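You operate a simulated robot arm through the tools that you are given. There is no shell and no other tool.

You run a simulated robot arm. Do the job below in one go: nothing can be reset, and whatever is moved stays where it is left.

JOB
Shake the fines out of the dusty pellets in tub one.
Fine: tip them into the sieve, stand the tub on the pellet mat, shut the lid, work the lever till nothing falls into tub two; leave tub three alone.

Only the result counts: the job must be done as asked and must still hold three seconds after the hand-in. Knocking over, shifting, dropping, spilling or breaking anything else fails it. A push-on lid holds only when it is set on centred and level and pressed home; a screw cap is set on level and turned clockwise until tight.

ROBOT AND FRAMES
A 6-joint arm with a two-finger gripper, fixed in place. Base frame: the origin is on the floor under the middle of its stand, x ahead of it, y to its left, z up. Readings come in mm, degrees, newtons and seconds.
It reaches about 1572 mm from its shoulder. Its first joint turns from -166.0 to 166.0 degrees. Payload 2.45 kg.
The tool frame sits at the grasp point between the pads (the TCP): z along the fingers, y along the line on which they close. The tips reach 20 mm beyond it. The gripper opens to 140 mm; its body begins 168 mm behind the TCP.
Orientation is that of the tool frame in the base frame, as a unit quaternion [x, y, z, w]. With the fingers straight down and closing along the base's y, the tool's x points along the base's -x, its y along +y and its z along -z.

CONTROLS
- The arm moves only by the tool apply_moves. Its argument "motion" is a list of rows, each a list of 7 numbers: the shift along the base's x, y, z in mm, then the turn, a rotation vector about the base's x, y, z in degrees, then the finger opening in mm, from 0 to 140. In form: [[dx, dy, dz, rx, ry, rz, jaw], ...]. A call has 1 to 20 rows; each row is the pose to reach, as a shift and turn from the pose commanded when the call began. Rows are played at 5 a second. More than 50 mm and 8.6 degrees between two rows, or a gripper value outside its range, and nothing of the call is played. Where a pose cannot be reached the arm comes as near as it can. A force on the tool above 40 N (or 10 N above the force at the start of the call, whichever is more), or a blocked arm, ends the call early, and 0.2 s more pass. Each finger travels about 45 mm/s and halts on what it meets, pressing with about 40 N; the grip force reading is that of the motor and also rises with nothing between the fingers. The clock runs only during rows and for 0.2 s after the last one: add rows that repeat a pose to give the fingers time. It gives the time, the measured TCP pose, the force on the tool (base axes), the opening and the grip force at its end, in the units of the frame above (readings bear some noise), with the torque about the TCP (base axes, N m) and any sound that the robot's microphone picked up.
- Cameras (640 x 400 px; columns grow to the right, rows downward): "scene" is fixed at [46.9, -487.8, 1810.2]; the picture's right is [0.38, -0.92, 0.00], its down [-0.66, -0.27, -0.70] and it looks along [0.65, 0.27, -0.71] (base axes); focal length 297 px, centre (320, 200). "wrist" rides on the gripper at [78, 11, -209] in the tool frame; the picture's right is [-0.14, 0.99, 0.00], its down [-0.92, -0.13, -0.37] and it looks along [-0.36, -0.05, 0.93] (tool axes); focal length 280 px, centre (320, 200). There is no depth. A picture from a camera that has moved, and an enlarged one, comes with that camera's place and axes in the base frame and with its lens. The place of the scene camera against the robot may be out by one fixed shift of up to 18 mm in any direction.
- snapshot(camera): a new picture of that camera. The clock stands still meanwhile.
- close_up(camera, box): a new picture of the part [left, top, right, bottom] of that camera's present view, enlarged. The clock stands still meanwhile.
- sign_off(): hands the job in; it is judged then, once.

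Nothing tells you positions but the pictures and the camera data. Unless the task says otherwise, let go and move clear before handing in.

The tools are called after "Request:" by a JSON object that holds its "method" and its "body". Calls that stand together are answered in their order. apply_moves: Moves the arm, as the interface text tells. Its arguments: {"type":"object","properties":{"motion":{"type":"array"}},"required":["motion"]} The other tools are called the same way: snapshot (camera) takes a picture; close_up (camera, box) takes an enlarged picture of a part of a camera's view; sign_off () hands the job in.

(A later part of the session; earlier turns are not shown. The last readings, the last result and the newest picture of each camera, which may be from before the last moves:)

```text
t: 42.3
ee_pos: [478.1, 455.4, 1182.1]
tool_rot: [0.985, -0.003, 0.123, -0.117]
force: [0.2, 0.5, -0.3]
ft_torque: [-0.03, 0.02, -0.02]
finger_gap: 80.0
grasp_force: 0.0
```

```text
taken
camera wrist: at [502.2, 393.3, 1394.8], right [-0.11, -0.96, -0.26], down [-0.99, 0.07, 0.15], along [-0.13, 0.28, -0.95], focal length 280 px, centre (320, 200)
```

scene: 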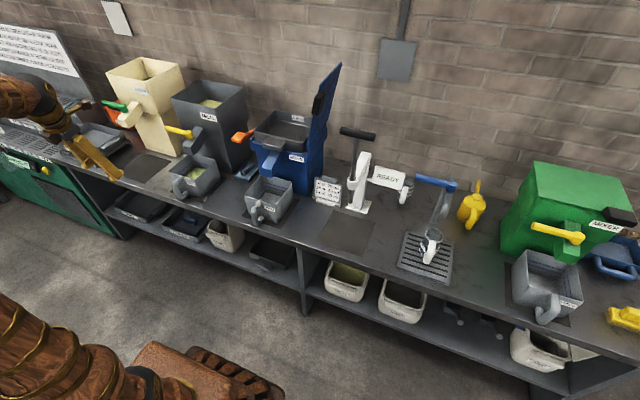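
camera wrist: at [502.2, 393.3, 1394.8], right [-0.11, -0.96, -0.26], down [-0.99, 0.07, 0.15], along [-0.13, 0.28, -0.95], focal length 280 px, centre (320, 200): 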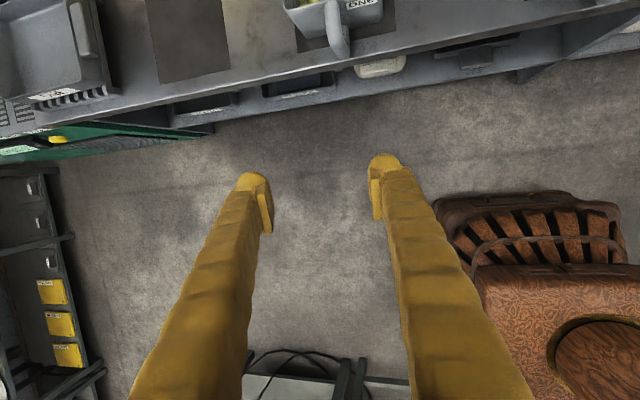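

The wrist is back in the normal configuration (the tool is now rolled 180° compared with the start, which is fine). I straighten it to vertical, then test how far it can roll each way.

Request:
{"method": "apply_moves", "body": {"motion": [[0, 0, 10, -4.6, 4.8, 0, 80], [0, 0, 20, -9.2, 9.6, 0, 80], [0, 0, 30, -13.84, 14.44, 0, 80], [0, 0, 30, -13.84, 14.44, 0, 80]]}}

Request:
{"method": "apply_moves", "body": {"motion": [[0, 0, 0, 0, 0, 8, 80], [0, 0, 0, 0, 0, 16, 80], [0, 0, 0, 0, 0, 24, 80], [0, 0, 0, 0, 0, 32, 80], [0, 0, 0, 0, 0, 40, 80], [0, 0, 0, 0, 0, 48, 80], [0, 0, 0, 0, 0, 56, 80], [0, 0, 0, 0, 0, 64, 80], [0, 0, 0, 0, 0, 72, 80], [0, 0, 0, 0, 0, 80, 80], [0, 0, 0, 0, 0, 88, 80], [0, 0, 0, 0, 0, 96, 80], [0, 0, 0, 0, 0, 104, 80], [0, 0, 0, 0, 0, 112, 80], [0, 0, 0, 0, 0, 120, 80], [0, 0, 0, 0, 0, 128, 80], [0, 0, 0, 0, 0, 136, 80], [0, 0, 0, 0, 0, 144, 80], [0, 0, 0, 0, 0, 152, 80], [0, 0, 0, 0, 0, 160, 80]]}}

```text
t: 43.3
ee_pos: [478.6, 457.6, 1213.3]
tool_rot: [1.0, -0.003, -0.001, 0.003]
force: [-0.2, 0.0, 0.3]
ft_torque: [0.04, 0.01, -0.02]
finger_gap: 80.1
grasp_force: 0.0
```

```text
t: 46.0
ee_pos: [322.0, 505.4, 1130.4]
tool_rot: [0.827, 0.546, 0.101, 0.084]
force: [-0.5, 0.9, -0.1]
ft_torque: [-0.16, -0.13, -0.04]
finger_gap: 79.9
grasp_force: 0.1
out of reach, approached as far as the arm can: row 5, 6, 7, 8, 9, 10, 11, 12, 13
stopped in row 13: the force on the tool passed its limit at 49 N (the readings are from after the stop); the commanded pose is now the measured one
```

Rolling in that direction hits a wrist limit after about 35°, and the arm drifted while stuck. Let me look at what was touched before moving back the other way.

Request:
{"method": "snapshot", "body": {"camera": "scene"}}

Request:
{"method": "snapshot", "body": {"camera": "wrist"}}

```text
taken
```

scene: 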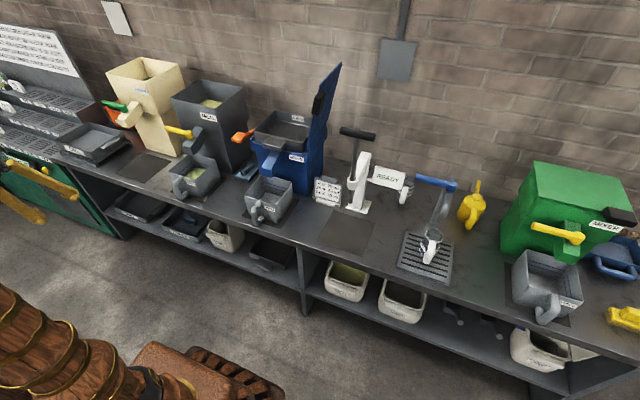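

```text
taken
camera wrist: at [306.7, 578.0, 1342.1], right [0.83, -0.51, 0.24], down [-0.56, -0.79, 0.25], along [0.06, -0.34, -0.94], focal length 280 px, centre (320, 200)
```

wrist: 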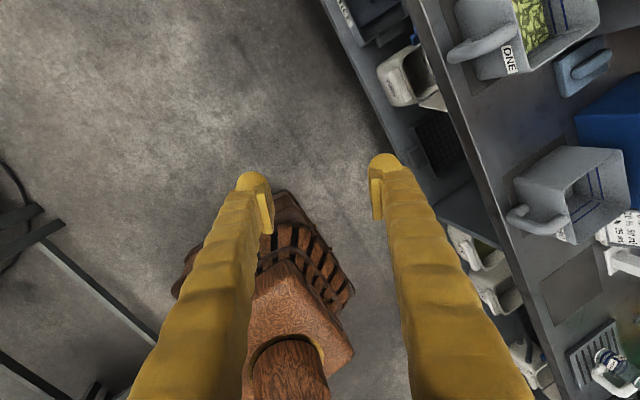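

Nothing on the bench was disturbed. I'll undo that roll and return to the vertical pose, then test the other direction.

Request:
{"method": "apply_moves", "body": {"motion": [[17, -5, 9, 1.13, 1.37, -7.4, 80], [35, -11, 18, 2.27, 2.73, -14.8, 80], [52, -16, 28, 3.4, 4.1, -22.1, 80], [69, -21, 37, 4.5, 5.5, -29.5, 80], [87, -27, 46, 5.7, 6.8, -36.9, 80], [104, -32, 55, 6.8, 8.2, -44.3, 80], [121, -37, 65, 7.9, 9.6, -51.6, 80], [139, -43, 74, 9.1, 10.9, -59.0, 80], [156, -48, 83, 10.2, 12.3, -66.4, 80], [156, -48, 83, 10.2, 12.3, -66.4, 80]]}}

```text
t: 48.2
ee_pos: [478.2, 457.4, 1214.2]
tool_rot: [1.0, 0.002, -0.001, -0.001]
force: [-0.6, 0.6, -0.3]
ft_torque: [0.01, -0.02, 0.02]
finger_gap: 79.9
grasp_force: 0.0
```

The pose is restored. The wrist has lots of freedom in the roll direction I need for pouring (camera now on top). Next: tilt the tool to 30° below horizontal in front of tub ONE, which avoids the wrist's straight-line singularity during the pour.

Request:
{"method": "apply_moves", "body": {"motion": [[12, 3, -12, 0, -7.5, 0, 100], [25, 6, -25, 0, -15, 0, 100], [37, 8, -37, 0, -22.5, 0, 100], [50, 11, -50, 0, -30, 0, 100], [62, 14, -62, 0, -37.5, 0, 100], [75, 17, -75, 0, -45, 0, 100], [87, 19, -87, 0, -52.5, 0, 100], [100, 22, -100, 0, -60, 0, 100], [100, 22, -100, 0, -60, 0, 100]]}}

Request:
{"method": "snapshot", "body": {"camera": "wrist"}}

Request:
{"method": "snapshot", "body": {"camera": "scene"}}

```text
t: 50.2
ee_pos: [588.2, 471.7, 1100.8]
tool_rot: [0.868, -0.003, 0.497, 0.012]
force: [0.6, 0.1, 0.7]
ft_torque: [0.0, -0.01, -0.01]
finger_gap: 100.0
grasp_force: 0.0
```

```text
taken
camera wrist: at [446.9, 464.4, 1273.7], right [-0.09, -0.99, -0.1], down [-0.78, 0.13, -0.61], along [0.62, 0.03, -0.79], focal length 280 px, centre (320, 200)
```

wrist: 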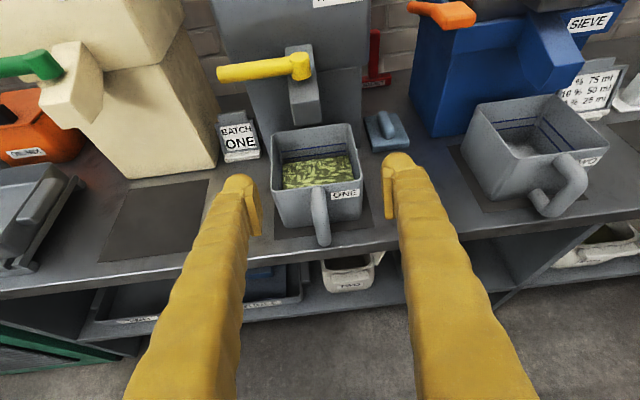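

```text
taken
```

scene: 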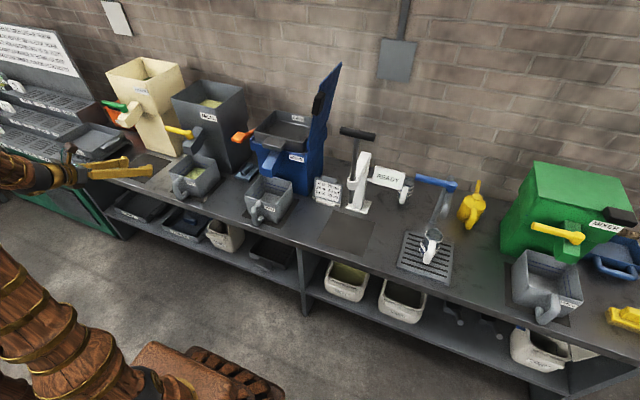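

The view is now upright and clear. The measured pose is ~15 mm off the commanded one, so I hold a moment to see whether it settles or the arm is touching itself.

Request:
{"method": "apply_moves", "body": {"motion": [[0, 0, 0, 0, 0, 0, 100], [0, 0, 0, 0, 0, 0, 100], [0, 0, 0, 0, 0, 0, 100], [0, 0, 0, 0, 0, 0, 100]]}}

```text
t: 51.2
ee_pos: [586.1, 472.4, 1103.4]
tool_rot: [0.868, -0.003, 0.497, 0.009]
force: [-0.4, 0.9, -0.7]
ft_torque: [0.0, 0.0, 0.0]
finger_gap: 100.1
grasp_force: 0.0
```

Request:
{"method": "apply_moves", "body": {"motion": [[0, 0, 0, 0, 0, 0, 100], [0, 0, 0, 0, 0, 0, 100], [0, 0, 0, 0, 0, 0, 100], [0, 0, 0, 0, 0, 0, 100], [0, 0, 0, 0, 0, 0, 100], [0, 0, 0, 0, 0, 0, 100], [0, 0, 0, 0, 0, 0, 100], [0, 0, 0, 0, 0, 0, 100], [0, 0, 0, 0, 0, 0, 100], [0, 0, 0, 0, 0, 0, 100]]}}

```text
t: 53.4
ee_pos: [583.5, 473.9, 1106.3]
tool_rot: [0.867, -0.003, 0.498, 0.008]
force: [0.4, -1.3, 0.0]
ft_torque: [-0.02, -0.01, 0.06]
finger_gap: 100.2
grasp_force: 0.0
```

It's creeping, suggesting a self-contact when folded this close. I'll move forward 60 mm and see if the offset disappears.

Request:
{"method": "apply_moves", "body": {"motion": [[20, 0, 0, 0, 0, 0, 100], [40, 0, 0, 0, 0, 0, 100], [60, 0, 0, 0, 0, 0, 100], [60, 0, 0, 0, 0, 0, 100], [60, 0, 0, 0, 0, 0, 100]]}}

```text
t: 54.6
ee_pos: [636.8, 480.7, 1115.9]
tool_rot: [0.866, 0.002, 0.5, 0.0]
force: [-0.8, -1.2, 0.6]
ft_torque: [0.01, -0.01, 0.02]
finger_gap: 99.9
grasp_force: 0.2
```

Good, at x≥640 the pose is exact. Now I rehearse the carry to the sieve in this orientation, still empty.

Request:
{"method": "apply_moves", "body": {"motion": [[0, 0, 45, 0, 0, 0, 100], [0, 0, 90, 0, 0, 0, 100], [0, 0, 136, 0, 0, 0, 100], [19, -37, 136, 0, 0, 0, 100], [38, -74, 136, 0, 0, 0, 100], [57, -111, 136, 0, 0, 0, 100], [76, -148, 136, 0, 0, 0, 100], [95, -185, 136, 0, 0, 0, 100], [114, -222, 136, 0, 0, 0, 100], [133, -259, 136, 0, 0, 0, 100], [152, -296, 136, 0, 0, 0, 100], [172, -333, 136, 0, 0, 0, 100], [192, -369, 136, 0, 0, 0, 100], [192, -369, 136, 0, 0, 0, 100]]}}

Request:
{"method": "snapshot", "body": {"camera": "wrist"}}

```text
t: 57.6
ee_pos: [830.5, 110.3, 1249.3]
tool_rot: [0.866, 0.002, 0.5, 0.001]
force: [0.2, -0.8, 0.0]
ft_torque: [-0.01, 0.0, -0.02]
finger_gap: 99.8
grasp_force: 0.1
```

```text
taken
camera wrist: at [686.9, 97.8, 1421.2], right [-0.07, -0.99, -0.12], down [-0.78, 0.12, -0.61], along [0.62, 0.05, -0.78], focal length 280 px, centre (320, 200)
```

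wrist: 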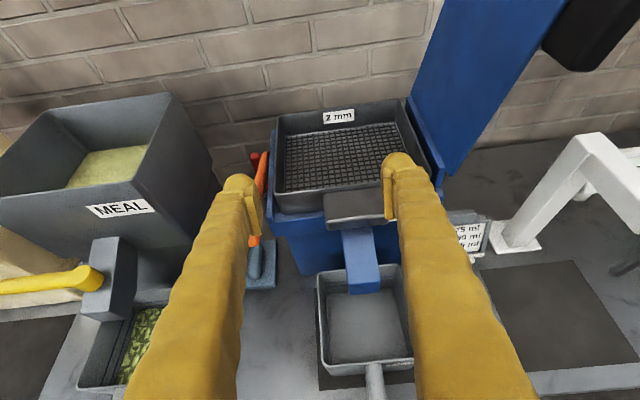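

Carry path is fine. I advance over the sieve and test the roll in stages.

Request:
{"method": "apply_moves", "body": {"motion": [[44, 0, 0, 0, 0, 0, 100], [87, 0, 0, 0, 0, 0, 100], [87, 0, 0, 8, 0, 0, 100], [87, 0, 0, 16, 0, 0, 100], [87, 0, 0, 24, 0, 0, 100], [87, 0, 0, 32, 0, 0, 100], [87, 0, 0, 40, 0, 0, 100], [87, 0, 0, 48, 0, 0, 100], [87, 0, 0, 56, 0, 0, 100], [87, 0, 0, 64, 0, 0, 100], [87, 0, 0, 64, 0, 0, 100]]}}

```text
t: 60.0
ee_pos: [917.1, 110.5, 1249.2]
tool_rot: [0.734, -0.263, 0.425, -0.459]
force: [0.4, -0.6, -0.8]
ft_torque: [-0.02, -0.03, -0.02]
finger_gap: 100.0
grasp_force: 0.0
```

The roll is tracking exactly at 64°. I continue in stages toward about 130°.

Request:
{"method": "apply_moves", "body": {"motion": [[0, 0, 0, 8, 0, 0, 100], [0, 0, 0, 16, 0, 0, 100], [0, 0, 0, 24, 0, 0, 100], [0, 0, 0, 32, 0, 0, 100], [0, 0, 0, 40, 0, 0, 100], [0, 0, 0, 48, 0, 0, 100], [0, 0, 0, 48, 0, 0, 100]]}}

Request:
{"method": "snapshot", "body": {"camera": "scene"}}

Request:
{"method": "snapshot", "body": {"camera": "wrist"}}

```text
t: 61.6
ee_pos: [915.8, 111.8, 1250.3]
tool_rot: [-0.484, 0.414, -0.28, 0.718]
force: [-0.6, -0.2, 0.3]
ft_torque: [0.01, -0.02, 0.04]
finger_gap: 99.8
grasp_force: 0.2
```

```text
taken
```

scene: 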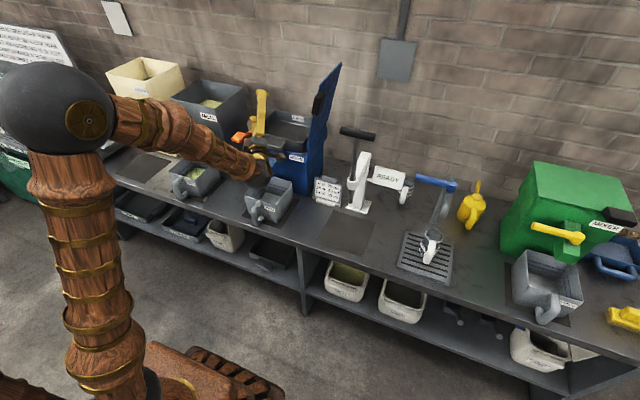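

```text
taken
camera wrist: at [774.0, -45.2, 1175.5], right [-0.07, 0.48, -0.87], down [-0.78, 0.52, 0.34], along [0.62, 0.7, 0.34], focal length 280 px, centre (320, 200)
```

wrist: 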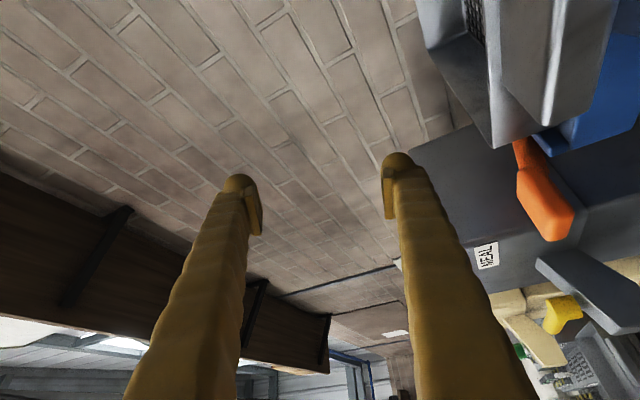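

Clear and reachable at 112°. One more step to ~132°, then roll all the way back.

Request:
{"method": "apply_moves", "body": {"motion": [[0, 0, 0, 7, 0, 0, 100], [0, 0, 0, 14, 0, 0, 100], [0, 0, 0, 20, 0, 0, 100], [0, 0, 0, 20, 0, 0, 100]]}}

Request:
{"method": "apply_moves", "body": {"motion": [[0, 0, 0, -8, 0, 0, 100], [0, 0, 0, -16, 0, 0, 100], [0, 0, 0, -24, 0, 0, 100], [0, 0, 0, -32, 0, 0, 100], [0, 0, 0, -40, 0, 0, 100], [0, 0, 0, -48, 0, 0, 100], [0, 0, 0, -56, 0, 0, 100], [0, 0, 0, -64, 0, 0, 100], [0, 0, 0, -72, 0, 0, 100], [0, 0, 0, -80, 0, 0, 100], [0, 0, 0, -88, 0, 0, 100], [0, 0, 0, -96, 0, 0, 100], [0, 0, 0, -104, 0, 0, 100], [0, 0, 0, -112, 0, 0, 100], [0, 0, 0, -120, 0, 0, 100], [0, 0, 0, -128, 0, 0, 100], [0, 0, 0, -132, 0, 0, 100], [0, 0, 0, -132, 0, 0, 100]]}}

Request:
{"method": "snapshot", "body": {"camera": "wrist"}}

Request:
{"method": "close_up", "body": {"camera": "wrist", "box": [240, 0, 480, 200]}}

```text
t: 62.6
ee_pos: [917.2, 111.3, 1250.4]
tool_rot: [-0.353, 0.456, -0.205, 0.791]
force: [-0.3, -0.2, 0.3]
ft_torque: [0.0, -0.02, 0.0]
finger_gap: 100.2
grasp_force: 0.0
```

```text
t: 66.4
ee_pos: [917.5, 111.8, 1249.2]
tool_rot: [0.866, 0.002, 0.5, 0.001]
force: [0.2, 0.1, 0.0]
ft_torque: [0.01, 0.0, -0.02]
finger_gap: 100.2
grasp_force: 0.0
out of reach, approached as far as the arm can: row 15
```

```text
taken
camera wrist: at [773.8, 99.9, 1422.4], right [-0.07, -0.99, -0.11], down [-0.78, 0.12, -0.61], along [0.62, 0.05, -0.78], focal length 280 px, centre (320, 200)
```

wrist: 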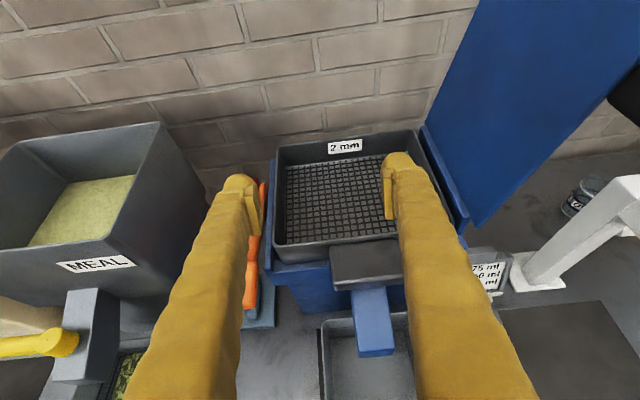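

```text
2.00 times, centred on (360, 100) of wrist
camera zoom: at [773.8, 99.9, 1422.4], right [-0.07, -0.99, -0.11], down [-0.78, 0.12, -0.61], along [0.62, 0.05, -0.78], focal length 561 px, centre (240, 400)
```

zoom: 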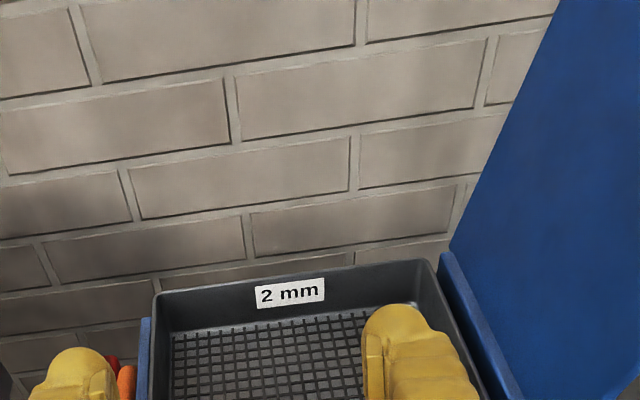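

The full roll works in this orientation (one brief flag on the way back, but the pose is exact). I retrace to tub ONE, watching for any reach problems.

Request:
{"method": "apply_moves", "body": {"motion": [[-44, 0, 0, 0, 0, 0, 100], [-87, 0, 0, 0, 0, 0, 100], [-107, 37, 0, 0, 0, 0, 100], [-126, 74, 0, 0, 0, 0, 100], [-145, 111, 0, 0, 0, 0, 100], [-164, 148, 0, 0, 0, 0, 100], [-183, 185, 0, 0, 0, 0, 100], [-202, 222, 0, 0, 0, 0, 100], [-221, 259, 0, 0, 0, 0, 100], [-240, 296, 0, 0, 0, 0, 100], [-260, 333, 0, 0, 0, 0, 100], [-277, 367, 0, 0, 0, 0, 100], [-277, 367, 0, 0, 0, 0, 100]]}}

```text
t: 69.2
ee_pos: [638.2, 475.7, 1251.5]
tool_rot: [0.866, 0.002, 0.5, 0.0]
force: [-0.3, 0.3, 0.1]
ft_torque: [-0.02, 0.0, -0.01]
finger_gap: 100.1
grasp_force: 0.1
```

No problems on the way back. I descend in front of the handle at x≈640, staying clear of it, and take a look.

Request:
{"method": "apply_moves", "body": {"motion": [[0, 1, -45, 0, 0, 0, 100], [0, 2, -90, 0, 0, 0, 100], [0, 3, -135, 0, 0, 0, 100], [0, 3, -180, 0, 0, 0, 100], [0, 3, -225, 0, 0, 0, 100], [0, 3, -270, 0, 0, 0, 100], [0, 3, -300, 0, 0, 0, 100], [0, 3, -300, 0, 0, 0, 100]]}}

Request:
{"method": "snapshot", "body": {"camera": "wrist"}}

Request:
{"method": "close_up", "body": {"camera": "wrist", "box": [220, 60, 420, 260]}}

Request:
{"method": "close_up", "body": {"camera": "scene", "box": [135, 120, 235, 220]}}

```text
t: 71.0
ee_pos: [639.2, 480.6, 949.6]
tool_rot: [0.866, 0.002, 0.5, 0.001]
force: [0.8, 0.9, 0.3]
ft_torque: [-0.01, -0.03, -0.01]
finger_gap: 99.9
grasp_force: 0.0
```

```text
taken
camera wrist: at [496.1, 468.3, 1120.6], right [-0.07, -0.99, -0.12], down [-0.78, 0.12, -0.61], along [0.62, 0.05, -0.78], focal length 280 px, centre (320, 200)
```

wrist: 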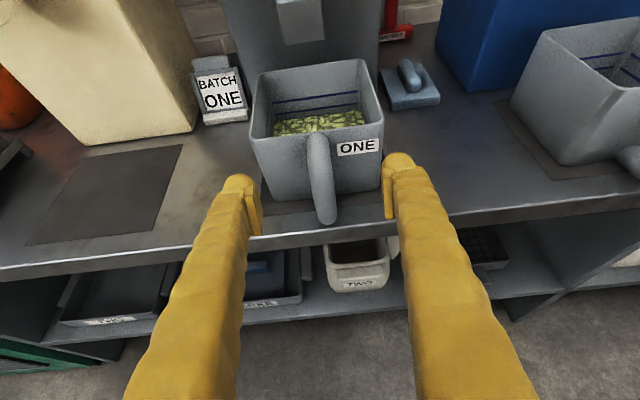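

```text
2.00 times, centred on (320, 160) of wrist
camera zoom: at [496.1, 468.3, 1120.6], right [-0.07, -0.99, -0.12], down [-0.78, 0.12, -0.61], along [0.62, 0.05, -0.78], focal length 561 px, centre (320, 280)
```

zoom: 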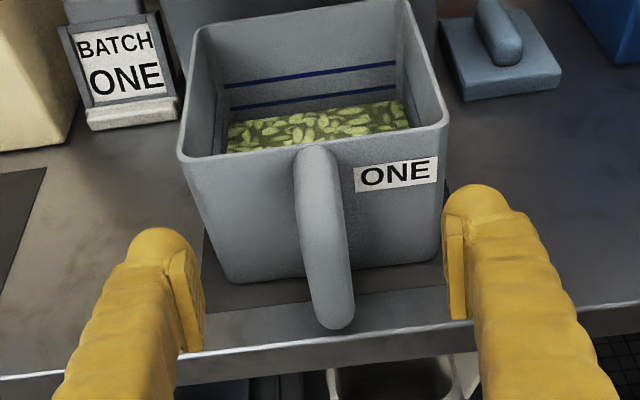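

```text
4.00 times, centred on (185, 170) of scene
camera zoom: at [46.9, -487.8, 1810.2], right [0.38, -0.92, 0.0], down [-0.66, -0.27, -0.7], along [0.65, 0.27, -0.71], focal length 1190 px, centre (860, 320)
```

zoom: 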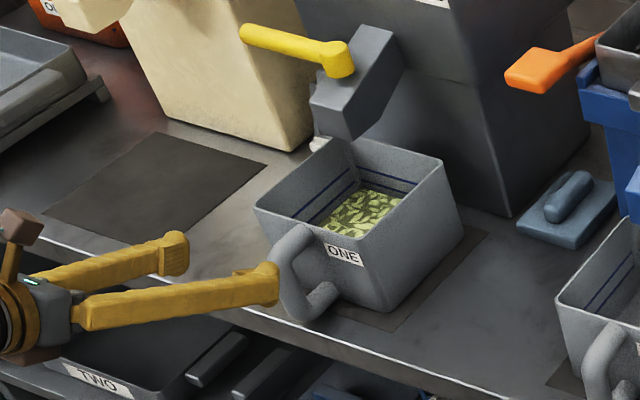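

The handle's bar is centred at y≈479, x≈700, running z≈835–895. I go down to z≈872 and then straight forward so the open fingers straddle it.

Request:
{"method": "apply_moves", "body": {"motion": [[0, -1.4, -40, 0, 0, 0, 100], [0, -1.4, -77.4, 0, 0, 0, 100], [20, -1.4, -77.4, 0, 0, 0, 100], [40, -1.4, -77.4, 0, 0, 0, 100], [52, -1.4, -77.4, 0, 0, 0, 100], [62, -1.4, -77.4, 0, 0, 0, 100], [62, -1.4, -77.4, 0, 0, 0, 100]]}}

Request:
{"method": "snapshot", "body": {"camera": "wrist"}}

Request:
{"method": "close_up", "body": {"camera": "scene", "box": [145, 140, 225, 220]}}

```text
t: 72.6
ee_pos: [701.4, 480.0, 873.1]
tool_rot: [0.866, 0.002, 0.5, 0.001]
force: [-0.1, -0.2, -0.2]
ft_torque: [0.01, -0.01, 0.02]
finger_gap: 100.0
grasp_force: 0.1
```

```text
taken
camera wrist: at [558.2, 468.6, 1044.0], right [-0.07, -0.99, -0.12], down [-0.78, 0.12, -0.61], along [0.62, 0.05, -0.78], focal length 280 px, centre (320, 200)
```

wrist: 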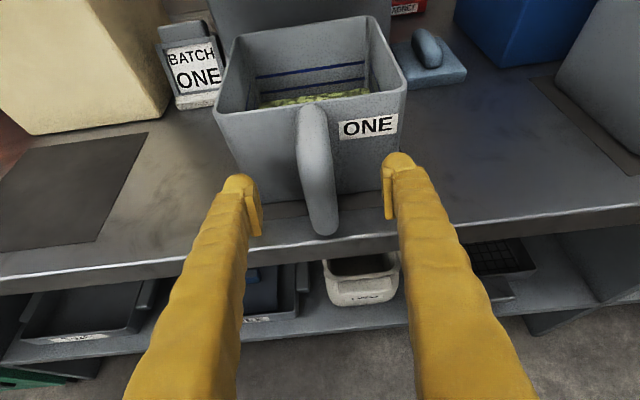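

```text
5.00 times, centred on (185, 180) of scene
camera zoom: at [46.9, -487.8, 1810.2], right [0.38, -0.92, 0.0], down [-0.66, -0.27, -0.7], along [0.65, 0.27, -0.71], focal length 1487 px, centre (995, 300)
```

zoom: 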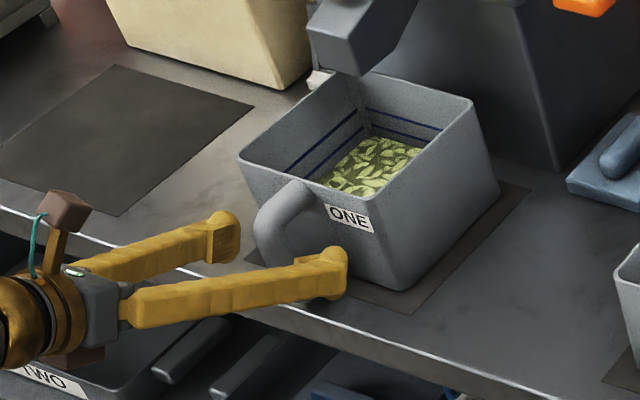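

The handle sits centred between the pads. Closing the fingers now.

Request:
{"method": "apply_moves", "body": {"motion": [[0, 0, 0, 0, 0, 0, 60], [0, 0, 0, 0, 0, 0, 30], [0, 0, 0, 0, 0, 0, 10], [0, 0, 0, 0, 0, 0, 0], [0, 0, 0, 0, 0, 0, 0], [0, 0, 0, 0, 0, 0, 0], [0, 0, 0, 0, 0, 0, 0], [0, 0, 0, 0, 0, 0, 0]]}}

Request:
{"method": "close_up", "body": {"camera": "wrist", "box": [200, 0, 440, 260]}}

```text
t: 74.4
ee_pos: [701.6, 479.2, 873.4]
tool_rot: [0.866, 0.002, 0.5, 0.001]
force: [1.0, -0.4, -0.6]
ft_torque: [0.05, -0.06, -0.02]
finger_gap: 24.4
grasp_force: 39.8
```

```text
1.54 times, centred on (320, 130) of wrist
camera zoom: at [558.1, 468.6, 1044.0], right [-0.07, -0.99, -0.12], down [-0.78, 0.12, -0.61], along [0.62, 0.05, -0.78], focal length 431 px, centre (320, 308)
```

zoom: 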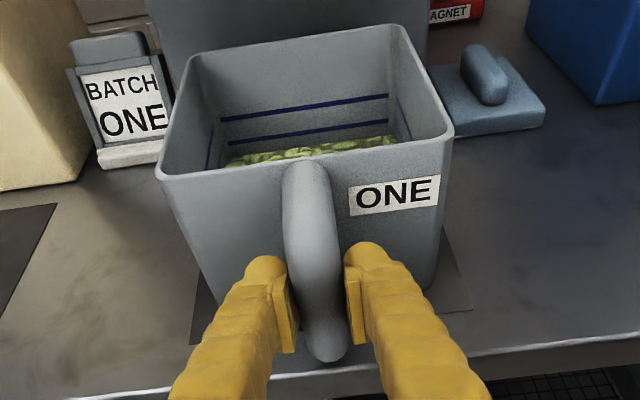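

Firm grip: 24.4 mm at ~40 N. Now a gentle test lift of 15 mm (rim stays well below the spout).

Request:
{"method": "apply_moves", "body": {"motion": [[0, 0, 3, 0, 0, 0, 0], [0, 0, 6, 0, 0, 0, 0], [0, 0, 10, 0, 0, 0, 0], [0, 0, 15, 0, 0, 0, 0], [0, 0, 15, 0, 0, 0, 0], [0, 0, 15, 0, 0, 0, 0]]}}

Request:
{"method": "close_up", "body": {"camera": "wrist", "box": [200, 0, 440, 260]}}

Request:
{"method": "close_up", "body": {"camera": "scene", "box": [145, 120, 225, 220]}}

```text
t: 75.8
ee_pos: [701.6, 479.9, 887.4]
tool_rot: [0.866, 0.002, 0.5, 0.001]
force: [0.0, 0.5, -7.1]
ft_torque: [0.01, 0.77, -0.01]
finger_gap: 24.6
grasp_force: 40.2
```

```text
1.54 times, centred on (320, 130) of wrist
camera zoom: at [559.7, 468.7, 1059.3], right [-0.07, -0.99, -0.12], down [-0.78, 0.12, -0.61], along [0.62, 0.05, -0.78], focal length 431 px, centre (320, 308)
```

zoom: 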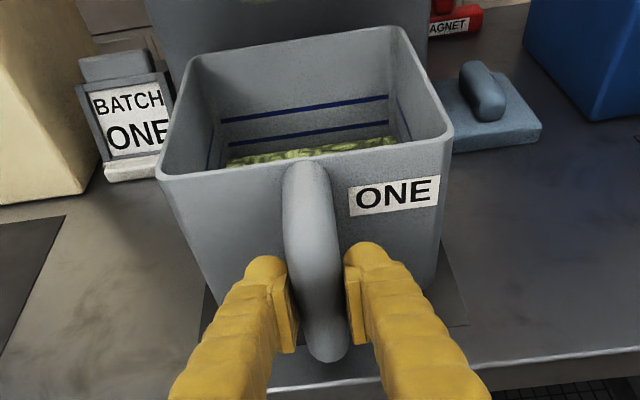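

```text
4.00 times, centred on (185, 170) of scene
camera zoom: at [46.9, -487.8, 1810.2], right [0.38, -0.92, 0.0], down [-0.66, -0.27, -0.7], along [0.65, 0.27, -0.71], focal length 1190 px, centre (860, 320)
```

zoom: 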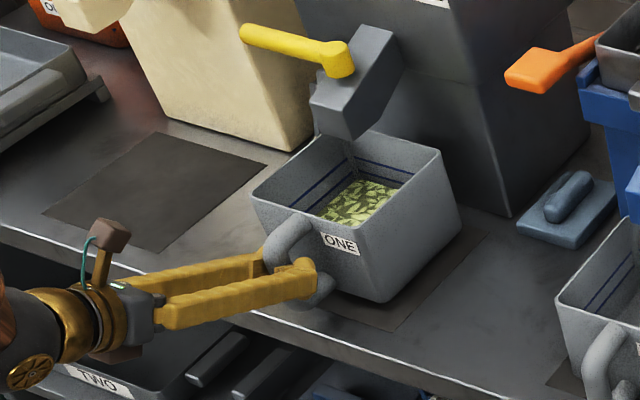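

The tub is held rigidly (7.1 N, no slip visible). I pull it straight out toward the robot by ~72 mm to clear the meal spout, then raise it.

Request:
{"method": "apply_moves", "body": {"motion": [[-15, 0, 3, 0, 0, 0, 0], [-30, 0, 5, 0, 0, 0, 0], [-45, 0, 5, 0, 0, 0, 0], [-60, 0, 5, 0, 0, 0, 0], [-72, 0, 5, 0, 0, 0, 0], [-72, 0, 5, 0, 0, 0, 0], [-72, 0, 5, 0, 0, 0, 0]]}}

Request:
{"method": "close_up", "body": {"camera": "wrist", "box": [160, 0, 480, 260]}}

Request:
{"method": "close_up", "body": {"camera": "scene", "box": [135, 100, 235, 220]}}

```text
t: 77.4
ee_pos: [629.1, 480.5, 892.8]
tool_rot: [0.866, 0.002, 0.5, 0.001]
force: [-0.5, -0.8, -7.1]
ft_torque: [-0.03, 0.79, -0.02]
finger_gap: 24.4
grasp_force: 40.3
```

```text
1.54 times, centred on (320, 130) of wrist
camera zoom: at [486.5, 468.6, 1064.8], right [-0.07, -0.99, -0.12], down [-0.78, 0.12, -0.61], along [0.62, 0.05, -0.78], focal length 431 px, centre (320, 308)
```

zoom: 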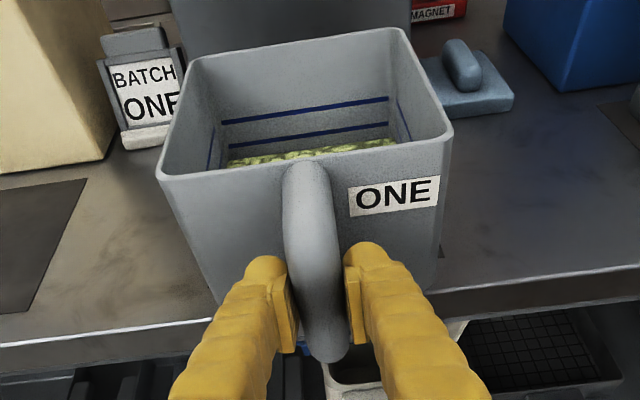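

```text
3.33 times, centred on (185, 160) of scene
camera zoom: at [46.9, -487.8, 1810.2], right [0.38, -0.92, 0.0], down [-0.66, -0.27, -0.7], along [0.65, 0.27, -0.71], focal length 991 px, centre (770, 333)
```

zoom: 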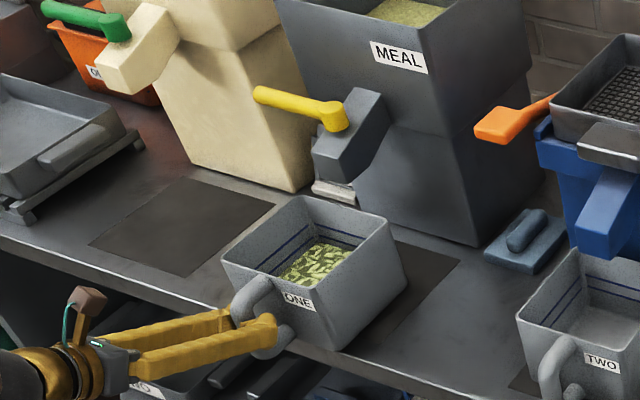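

The tub's rear rim is only ~11 mm clear of the spout in x, so I pull back another 14 mm before lifting.

Request:
{"method": "apply_moves", "body": {"motion": [[-7, 0, 0, 0, 0, 0, 0], [-14, 0, 0, 0, 0, 0, 0], [-14, 0, 0, 0, 0, 0, 0], [-14, -5, 20, 0, 0, 0, 0], [-14, -10, 45, 0, 0, 0, 0], [-14, -15, 70, 0, 0, 0, 0], [-14, -20, 95, 0, 0, 0, 0], [-14, -20, 95, 0, 0, 0, 0]]}}

Request:
{"method": "close_up", "body": {"camera": "scene", "box": [125, 90, 235, 220]}}

```text
t: 79.2
ee_pos: [616.3, 458.0, 986.7]
tool_rot: [0.866, 0.001, 0.5, 0.001]
force: [0.8, -0.3, -7.0]
ft_torque: [-0.01, 0.79, -0.03]
finger_gap: 24.5
grasp_force: 40.2
```

```text
3.08 times, centred on (180, 155) of scene
camera zoom: at [46.9, -487.8, 1810.2], right [0.38, -0.92, 0.0], down [-0.66, -0.27, -0.7], along [0.65, 0.27, -0.71], focal length 915 px, centre (751, 338)
```

zoom: 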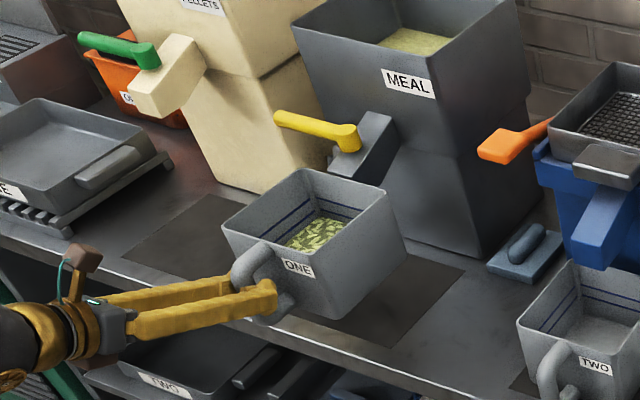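

Clear of the spout. I raise it to carrying height (z≈1250).

Request:
{"method": "apply_moves", "body": {"motion": [[0, 0, 35, 0, 0, 0, 0], [2, 0, 75, 0, 0, 0, 0], [5, 0, 115, 0, 0, 0, 0], [8, 0, 155, 0, 0, 0, 0], [12, 0, 195, 0, 0, 0, 0], [18, 0, 235, 0, 0, 0, 0], [24, 0, 268, 0, 0, 0, 0], [24, 0, 268, 0, 0, 0, 0], [24, 0, 268, 0, 0, 0, 0]]}}

Request:
{"method": "snapshot", "body": {"camera": "scene"}}

Request:
{"method": "snapshot", "body": {"camera": "wrist"}}

```text
t: 81.2
ee_pos: [640.4, 456.9, 1257.2]
tool_rot: [0.866, 0.002, 0.5, 0.0]
force: [0.8, 0.0, -7.3]
ft_torque: [0.03, 0.77, 0.01]
finger_gap: 24.5
grasp_force: 40.6
```

```text
taken
```

scene: 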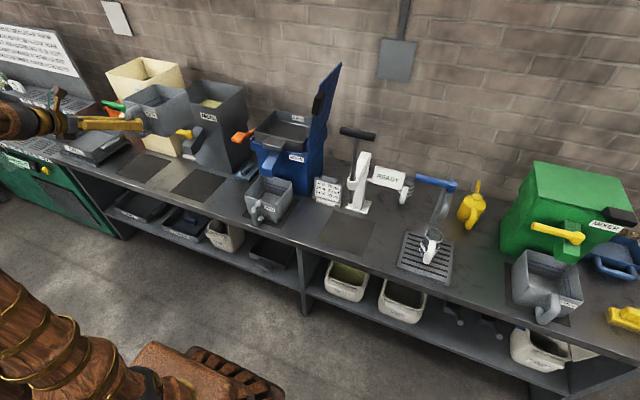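

```text
taken
camera wrist: at [497.4, 445.0, 1428.4], right [-0.07, -0.99, -0.12], down [-0.78, 0.12, -0.61], along [0.62, 0.05, -0.78], focal length 280 px, centre (320, 200)
```

wrist: 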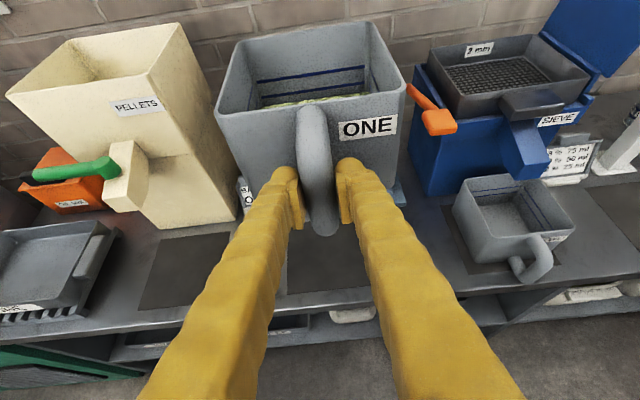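

The tub is level and steady. The hopper fronts are well clear, so I carry it along the rehearsed path to in front of and above the sieve.

Request:
{"method": "apply_moves", "body": {"motion": [[8, -14, 0, 0, 0, 0, 0], [24, -42, 0, 0, 0, 0, 0], [41, -71, 0, 0, 0, 0, 0], [57, -100, 0, 0, 0, 0, 0], [74, -129, 0, 0, 0, 0, 0], [90, -158, 0, 0, 0, 0, 0], [107, -187, 0, 0, 0, 0, 0], [123, -216, 0, 0, 0, 0, 0], [140, -245, 0, 0, 0, 0, 0], [156, -274, 0, 0, 0, 0, 0], [173, -303, 0, 0, 0, 0, 0], [185, -325, 0, 0, 0, 0, 0], [190, -334, 0, 0, 0, 0, 0], [190, -334, 0, 0, 0, 0, 0]]}}

Request:
{"method": "snapshot", "body": {"camera": "wrist"}}

Request:
{"method": "snapshot", "body": {"camera": "scene"}}

```text
t: 84.2
ee_pos: [830.3, 125.4, 1253.1]
tool_rot: [0.866, 0.002, 0.5, 0.001]
force: [-0.8, 0.4, -7.6]
ft_torque: [-0.22, 0.75, -0.03]
finger_gap: 24.8
grasp_force: 40.4
```

```text
taken
camera wrist: at [687.0, 112.9, 1424.9], right [-0.07, -0.99, -0.12], down [-0.78, 0.12, -0.61], along [0.62, 0.05, -0.78], focal length 280 px, centre (320, 200)
```

wrist: 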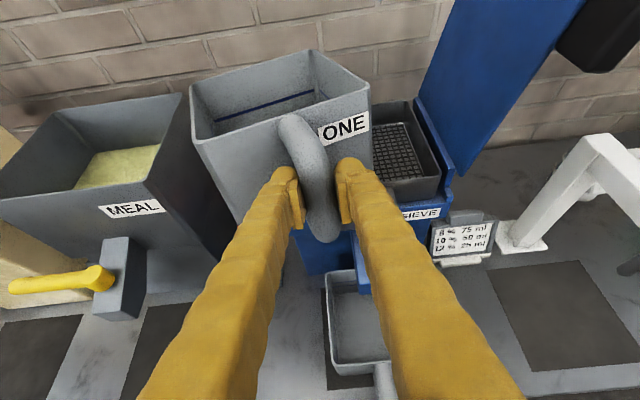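

```text
taken
```

scene: 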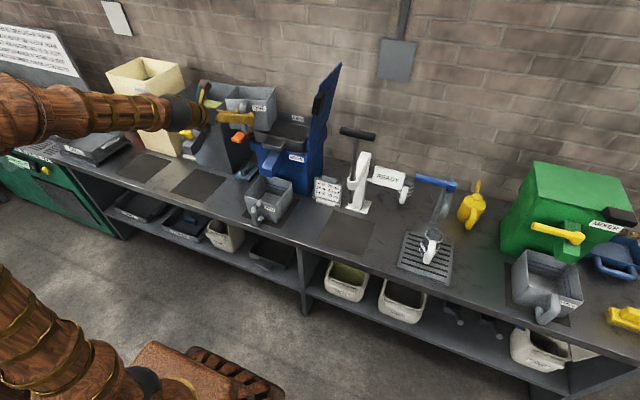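

The tub has swung a bit in the grip (turned about the handle bar during the sideways carry). I need a closer look before going on.

Request:
{"method": "close_up", "body": {"camera": "wrist", "box": [160, 20, 440, 270]}}

Request:
{"method": "close_up", "body": {"camera": "scene", "box": [170, 60, 300, 180]}}

```text
1.60 times, centred on (300, 145) of wrist
camera zoom: at [687.0, 112.9, 1424.9], right [-0.07, -0.99, -0.12], down [-0.78, 0.12, -0.61], along [0.62, 0.05, -0.78], focal length 449 px, centre (352, 288)
```

zoom: 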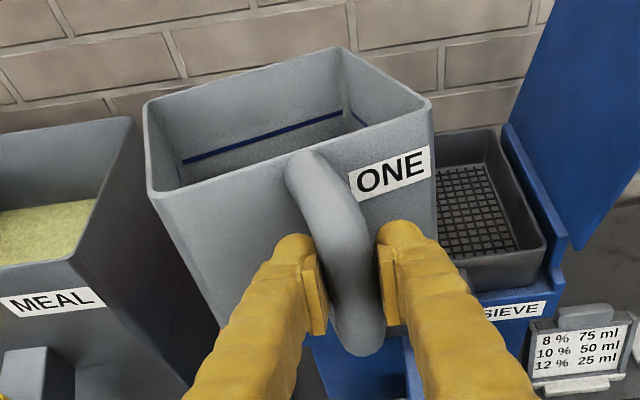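

```text
3.33 times, centred on (235, 120) of scene
camera zoom: at [46.9, -487.8, 1810.2], right [0.38, -0.92, 0.0], down [-0.66, -0.27, -0.7], along [0.65, 0.27, -0.71], focal length 991 px, centre (603, 467)
```

zoom: 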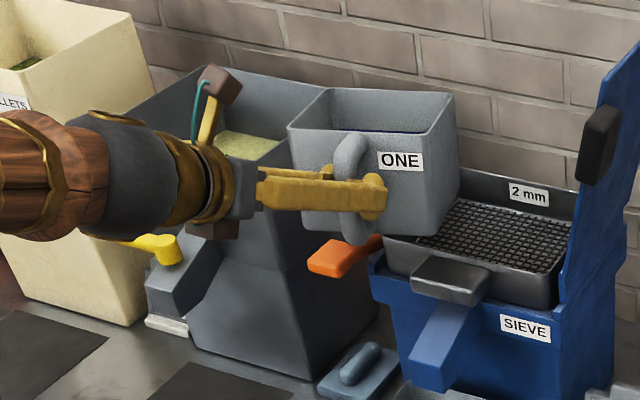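

The handle pinch lets the loaded tub turn about the bar, and a roll-pour would load exactly that weak axis. The safe choice is to set the tub back down gently on its mat and regrip it by its side wall at the balance point. I carry it back slowly.

Request:
{"method": "apply_moves", "body": {"motion": [[-2.5, 4.3, 0, 0, 0, 0, 0], [-7.4, 13, 0, 0, 0, 0, 0], [-14.8, 26.1, 0, 0, 0, 0, 0], [-24.7, 43.5, 0, 0, 0, 0, 0], [-37.1, 65.2, 0, 0, 0, 0, 0], [-49.5, 87, 0, 0, 0, 0, 0], [-61.9, 108.7, 0, 0, 0, 0, 0], [-74.2, 130.5, 0, 0, 0, 0, 0], [-86.6, 152.2, 0, 0, 0, 0, 0], [-99, 174, 0, 0, 0, 0, 0], [-111.3, 195.7, 0, 0, 0, 0, 0], [-123.7, 217.4, 0, 0, 0, 0, 0], [-136.1, 239.2, 0, 0, 0, 0, 0], [-148.4, 260.9, 0, 0, 0, 0, 0], [-160.8, 282.7, 0, 0, 0, 0, 0], [-170.7, 300.1, 0, 0, 0, 0, 0], [-178.1, 313.1, 0, 0, 0, 0, 0], [-184.1, 323.6, 0, 0, 0, 0, 0], [-188, 330.5, 0, 0, 0, 0, 0], [-190, 334, 0, 0, 0, 0, 0]]}}

Request:
{"method": "snapshot", "body": {"camera": "wrist"}}

Request:
{"method": "snapshot", "body": {"camera": "scene"}}

```text
t: 88.4
ee_pos: [640.0, 458.5, 1256.2]
tool_rot: [0.866, 0.003, 0.501, 0.0]
force: [0.8, 0.5, -6.6]
ft_torque: [-0.26, 0.7, 0.0]
finger_gap: 24.6
grasp_force: 40.1
```

```text
taken
camera wrist: at [497.0, 447.5, 1428.5], right [-0.07, -0.99, -0.12], down [-0.78, 0.12, -0.61], along [0.62, 0.05, -0.78], focal length 280 px, centre (320, 200)
```

wrist: 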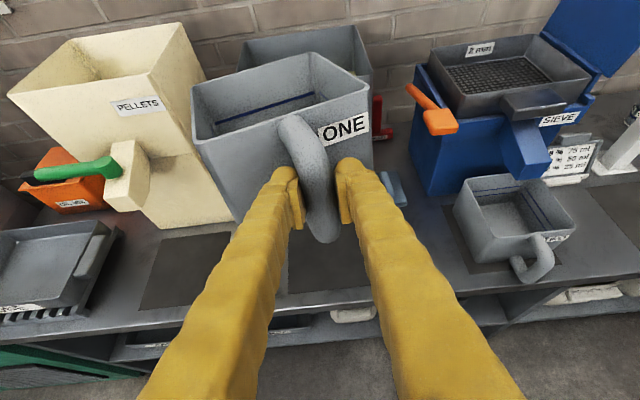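

```text
taken
```

scene: 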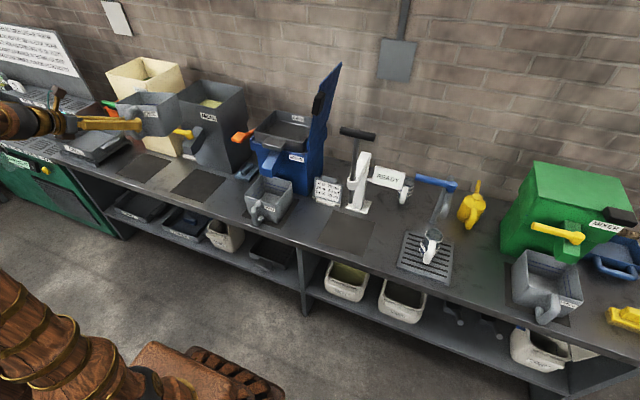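

The tub hasn't moved further in the grip during the slow carry. I undo its 17° yaw and ~8° nose-down by turning the hand slowly, so it can be set down flat and square.

Request:
{"method": "apply_moves", "body": {"motion": [[0, 0, 0, 0, 0, -1.5, 0], [0, 0, 0, 0, 0, -4, 0], [0, 0, 0, 0, 0, -7, 0], [0, 0, 0, 0, 0, -10, 0], [0, 0, 0, 0, 0, -13, 0], [0, 0, 0, 0, 0, -16, 0], [0, 0, 0, 0, 0, -17.5, 0], [0, 0, 0, 0, 0, -17.5, 0]]}}

Request:
{"method": "apply_moves", "body": {"motion": [[0, 0, 0, 0, -1.5, 0, 0], [0, 0, 0, 0, -4, 0, 0], [0, 0, 0, 0, -6.5, 0, 0], [0, 0, 0, 0, -8, 0, 0], [0, 0, 0, 0, -8, 0, 0]]}}

Request:
{"method": "snapshot", "body": {"camera": "wrist"}}

Request:
{"method": "close_up", "body": {"camera": "scene", "box": [80, 50, 240, 170]}}

```text
t: 90.2
ee_pos: [640.0, 459.7, 1255.3]
tool_rot: [0.856, -0.13, 0.495, 0.077]
force: [-0.3, 0.4, -7.3]
ft_torque: [0.0, 0.79, -0.01]
finger_gap: 24.5
grasp_force: 40.0
```

```text
t: 91.4
ee_pos: [644.2, 456.9, 1252.0]
tool_rot: [0.82, -0.136, 0.552, 0.07]
force: [0.0, 0.6, -6.8]
ft_torque: [-0.03, 0.76, -0.01]
finger_gap: 24.6
grasp_force: 39.7
```

```text
taken
camera wrist: at [481.9, 489.6, 1403.9], right [-0.35, -0.92, -0.16], down [-0.61, 0.35, -0.71], along [0.71, -0.15, -0.69], focal length 280 px, centre (320, 200)
```

wrist: 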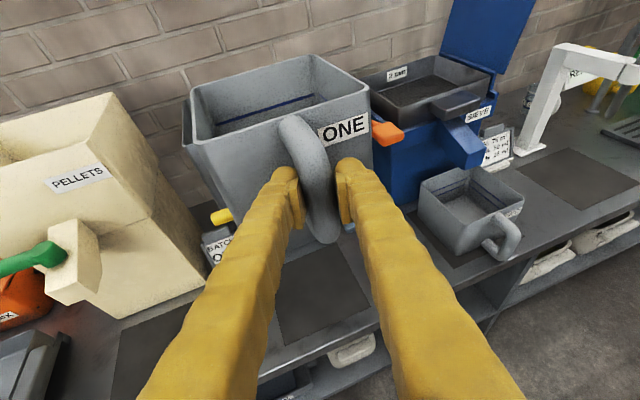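

```text
3.33 times, centred on (160, 110) of scene
camera zoom: at [46.9, -487.8, 1810.2], right [0.38, -0.92, 0.0], down [-0.66, -0.27, -0.7], along [0.65, 0.27, -0.71], focal length 991 px, centre (853, 500)
```

zoom: 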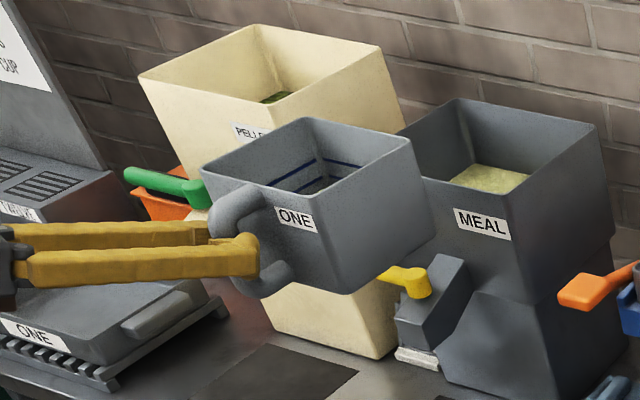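

The tub now hangs square and nearly level. There's free bench space just right of the meal mat with nothing overhead, so I'll set it down there (centre ≈ (811, 345)). Moving there slowly first.

Request:
{"method": "apply_moves", "body": {"motion": [[1.7, -4.8, 0, 0, 0, 0, 0], [5, -14.3, 0, 0, 0, 0, 0], [10, -28.5, 0, 0, 0, 0, 0], [16.7, -47.5, 0, 0, 0, 0, 0], [25, -71.3, 0, 0, 0, 0, 0], [31.7, -90.3, 0, 0, 0, 0, 0], [36, -102.6, 0, 0, 0, 0, 0], [38.7, -110.2, 0, 0, 0, 0, 0], [40, -114, 0, 0, 0, 0, 0], [40, -114, 0, 0, 0, 0, 0]]}}

Request:
{"method": "apply_moves", "body": {"motion": [[0, 0, -5, 0, 0, 0, 0], [0, 0, -15, 0, 0, 0, 0], [0, 0, -30, 0, 0, 0, 0], [0, 0, -50, 0, 0, 0, 0], [0, 0, -75, 0, 0, 0, 0], [0, 0, -100, 0, 0, 0, 0], [0, 0, -125, 0, 0, 0, 0], [0, 0, -150, 0, 0, 0, 0], [0, 0, -175, 0, 0, 0, 0], [0, 0, -200, 0, 0, 0, 0], [0, 0, -225, 0, 0, 0, 0], [0, 0, -250, 0, 0, 0, 0], [0, 0, -270, 0, 0, 0, 0], [0, 0, -285, 0, 0, 0, 0], [0, 0, -295, 0, 0, 0, 0], [0, 0, -300, 0, 0, 0, 0], [0, 0, -300, 0, 0, 0, 0]]}}

Request:
{"method": "snapshot", "body": {"camera": "wrist"}}

Request:
{"method": "snapshot", "body": {"camera": "scene"}}

Request:
{"method": "close_up", "body": {"camera": "scene", "box": [130, 100, 270, 220]}}

```text
t: 93.6
ee_pos: [680.3, 346.1, 1256.0]
tool_rot: [0.82, -0.135, 0.552, 0.067]
force: [0.0, 0.3, -6.7]
ft_torque: [-0.04, 0.78, 0.0]
finger_gap: 24.4
grasp_force: 40.0
```

```text
t: 97.2
ee_pos: [681.1, 346.0, 954.7]
tool_rot: [0.82, -0.134, 0.553, 0.067]
force: [-0.5, -0.8, -7.4]
ft_torque: [-0.01, 0.82, 0.01]
finger_gap: 24.6
grasp_force: 39.9
```

```text
taken
camera wrist: at [517.7, 376.8, 1105.1], right [-0.34, -0.93, -0.17], down [-0.61, 0.35, -0.71], along [0.71, -0.14, -0.69], focal length 280 px, centre (320, 200)
```

wrist: 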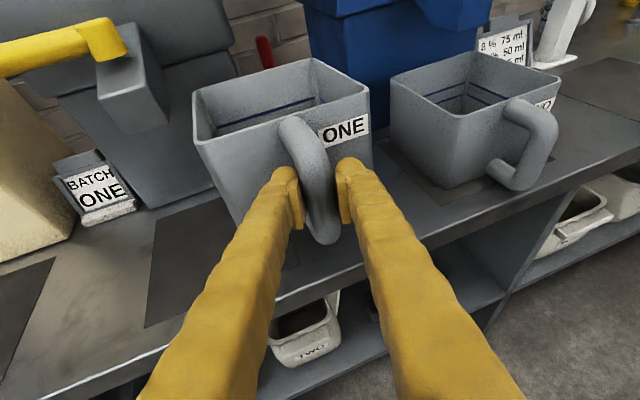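

```text
taken
```

scene: 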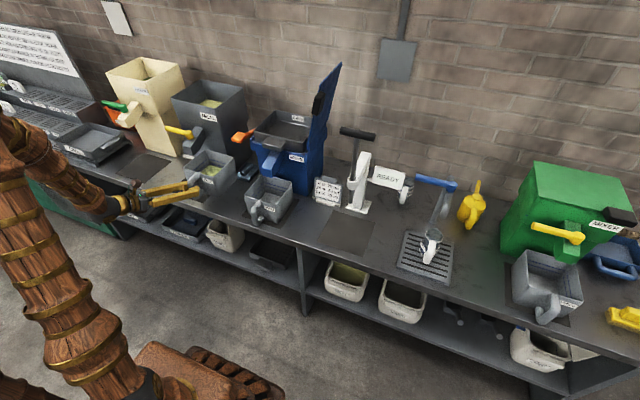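

```text
3.33 times, centred on (200, 160) of scene
camera zoom: at [46.9, -487.8, 1810.2], right [0.38, -0.92, 0.0], down [-0.66, -0.27, -0.7], along [0.65, 0.27, -0.71], focal length 991 px, centre (720, 333)
```

zoom: 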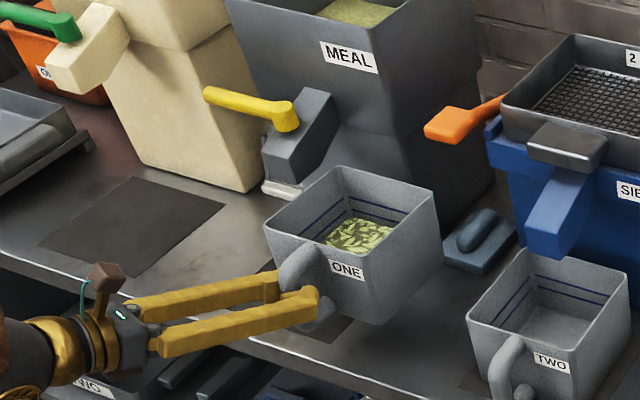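

The pellets are still in the tub and it is square to the bench. Now I lower it slowly until it takes the weight.

Request:
{"method": "apply_moves", "body": {"motion": [[0, 0, -5, 0, 0, 0, 0], [0, 0, -15, 0, 0, 0, 0], [0, 0, -30, 0, 0, 0, 0], [0, 0, -45, 0, 0, 0, 0], [0, 0, -57, 0, 0, 0, 0], [0, 0, -66, 0, 0, 0, 0], [0, 0, -70, 0, 0, 0, 0], [0, 0, -73, 0, 0, 0, 0], [0, 0, -75, 0, 0, 0, 0], [0, 0, -77, 0, 0, 0, 0], [0, 0, -77, 0, 0, 0, 0]]}}

```text
t: 99.6
ee_pos: [679.6, 345.8, 877.4]
tool_rot: [0.819, -0.134, 0.553, 0.067]
force: [-2.6, 0.8, 0.1]
ft_torque: [-0.44, -0.59, 0.11]
finger_gap: 24.1
grasp_force: 39.7
```

The tub is now resting on the bench. I check how it sits before releasing.

Request:
{"method": "close_up", "body": {"camera": "scene", "box": [150, 130, 250, 220]}}

Request:
{"method": "snapshot", "body": {"camera": "wrist"}}

```text
4.44 times, centred on (200, 175) of scene
camera zoom: at [46.9, -487.8, 1810.2], right [0.38, -0.92, 0.0], down [-0.66, -0.27, -0.7], along [0.65, 0.27, -0.71], focal length 1322 px, centre (853, 311)
```

zoom: 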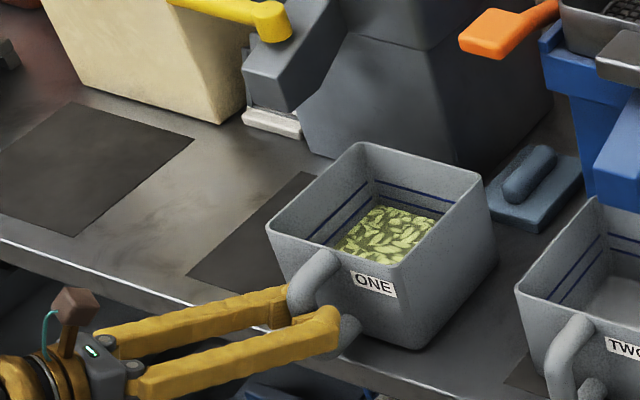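

```text
taken
camera wrist: at [517.0, 377.2, 1028.9], right [-0.34, -0.93, -0.17], down [-0.61, 0.35, -0.71], along [0.71, -0.14, -0.69], focal length 280 px, centre (320, 200)
```

wrist: 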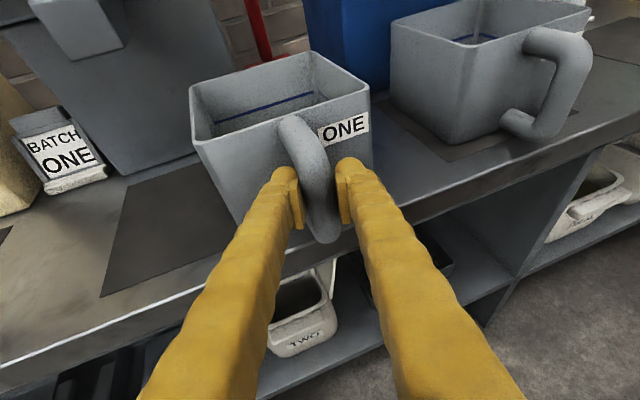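

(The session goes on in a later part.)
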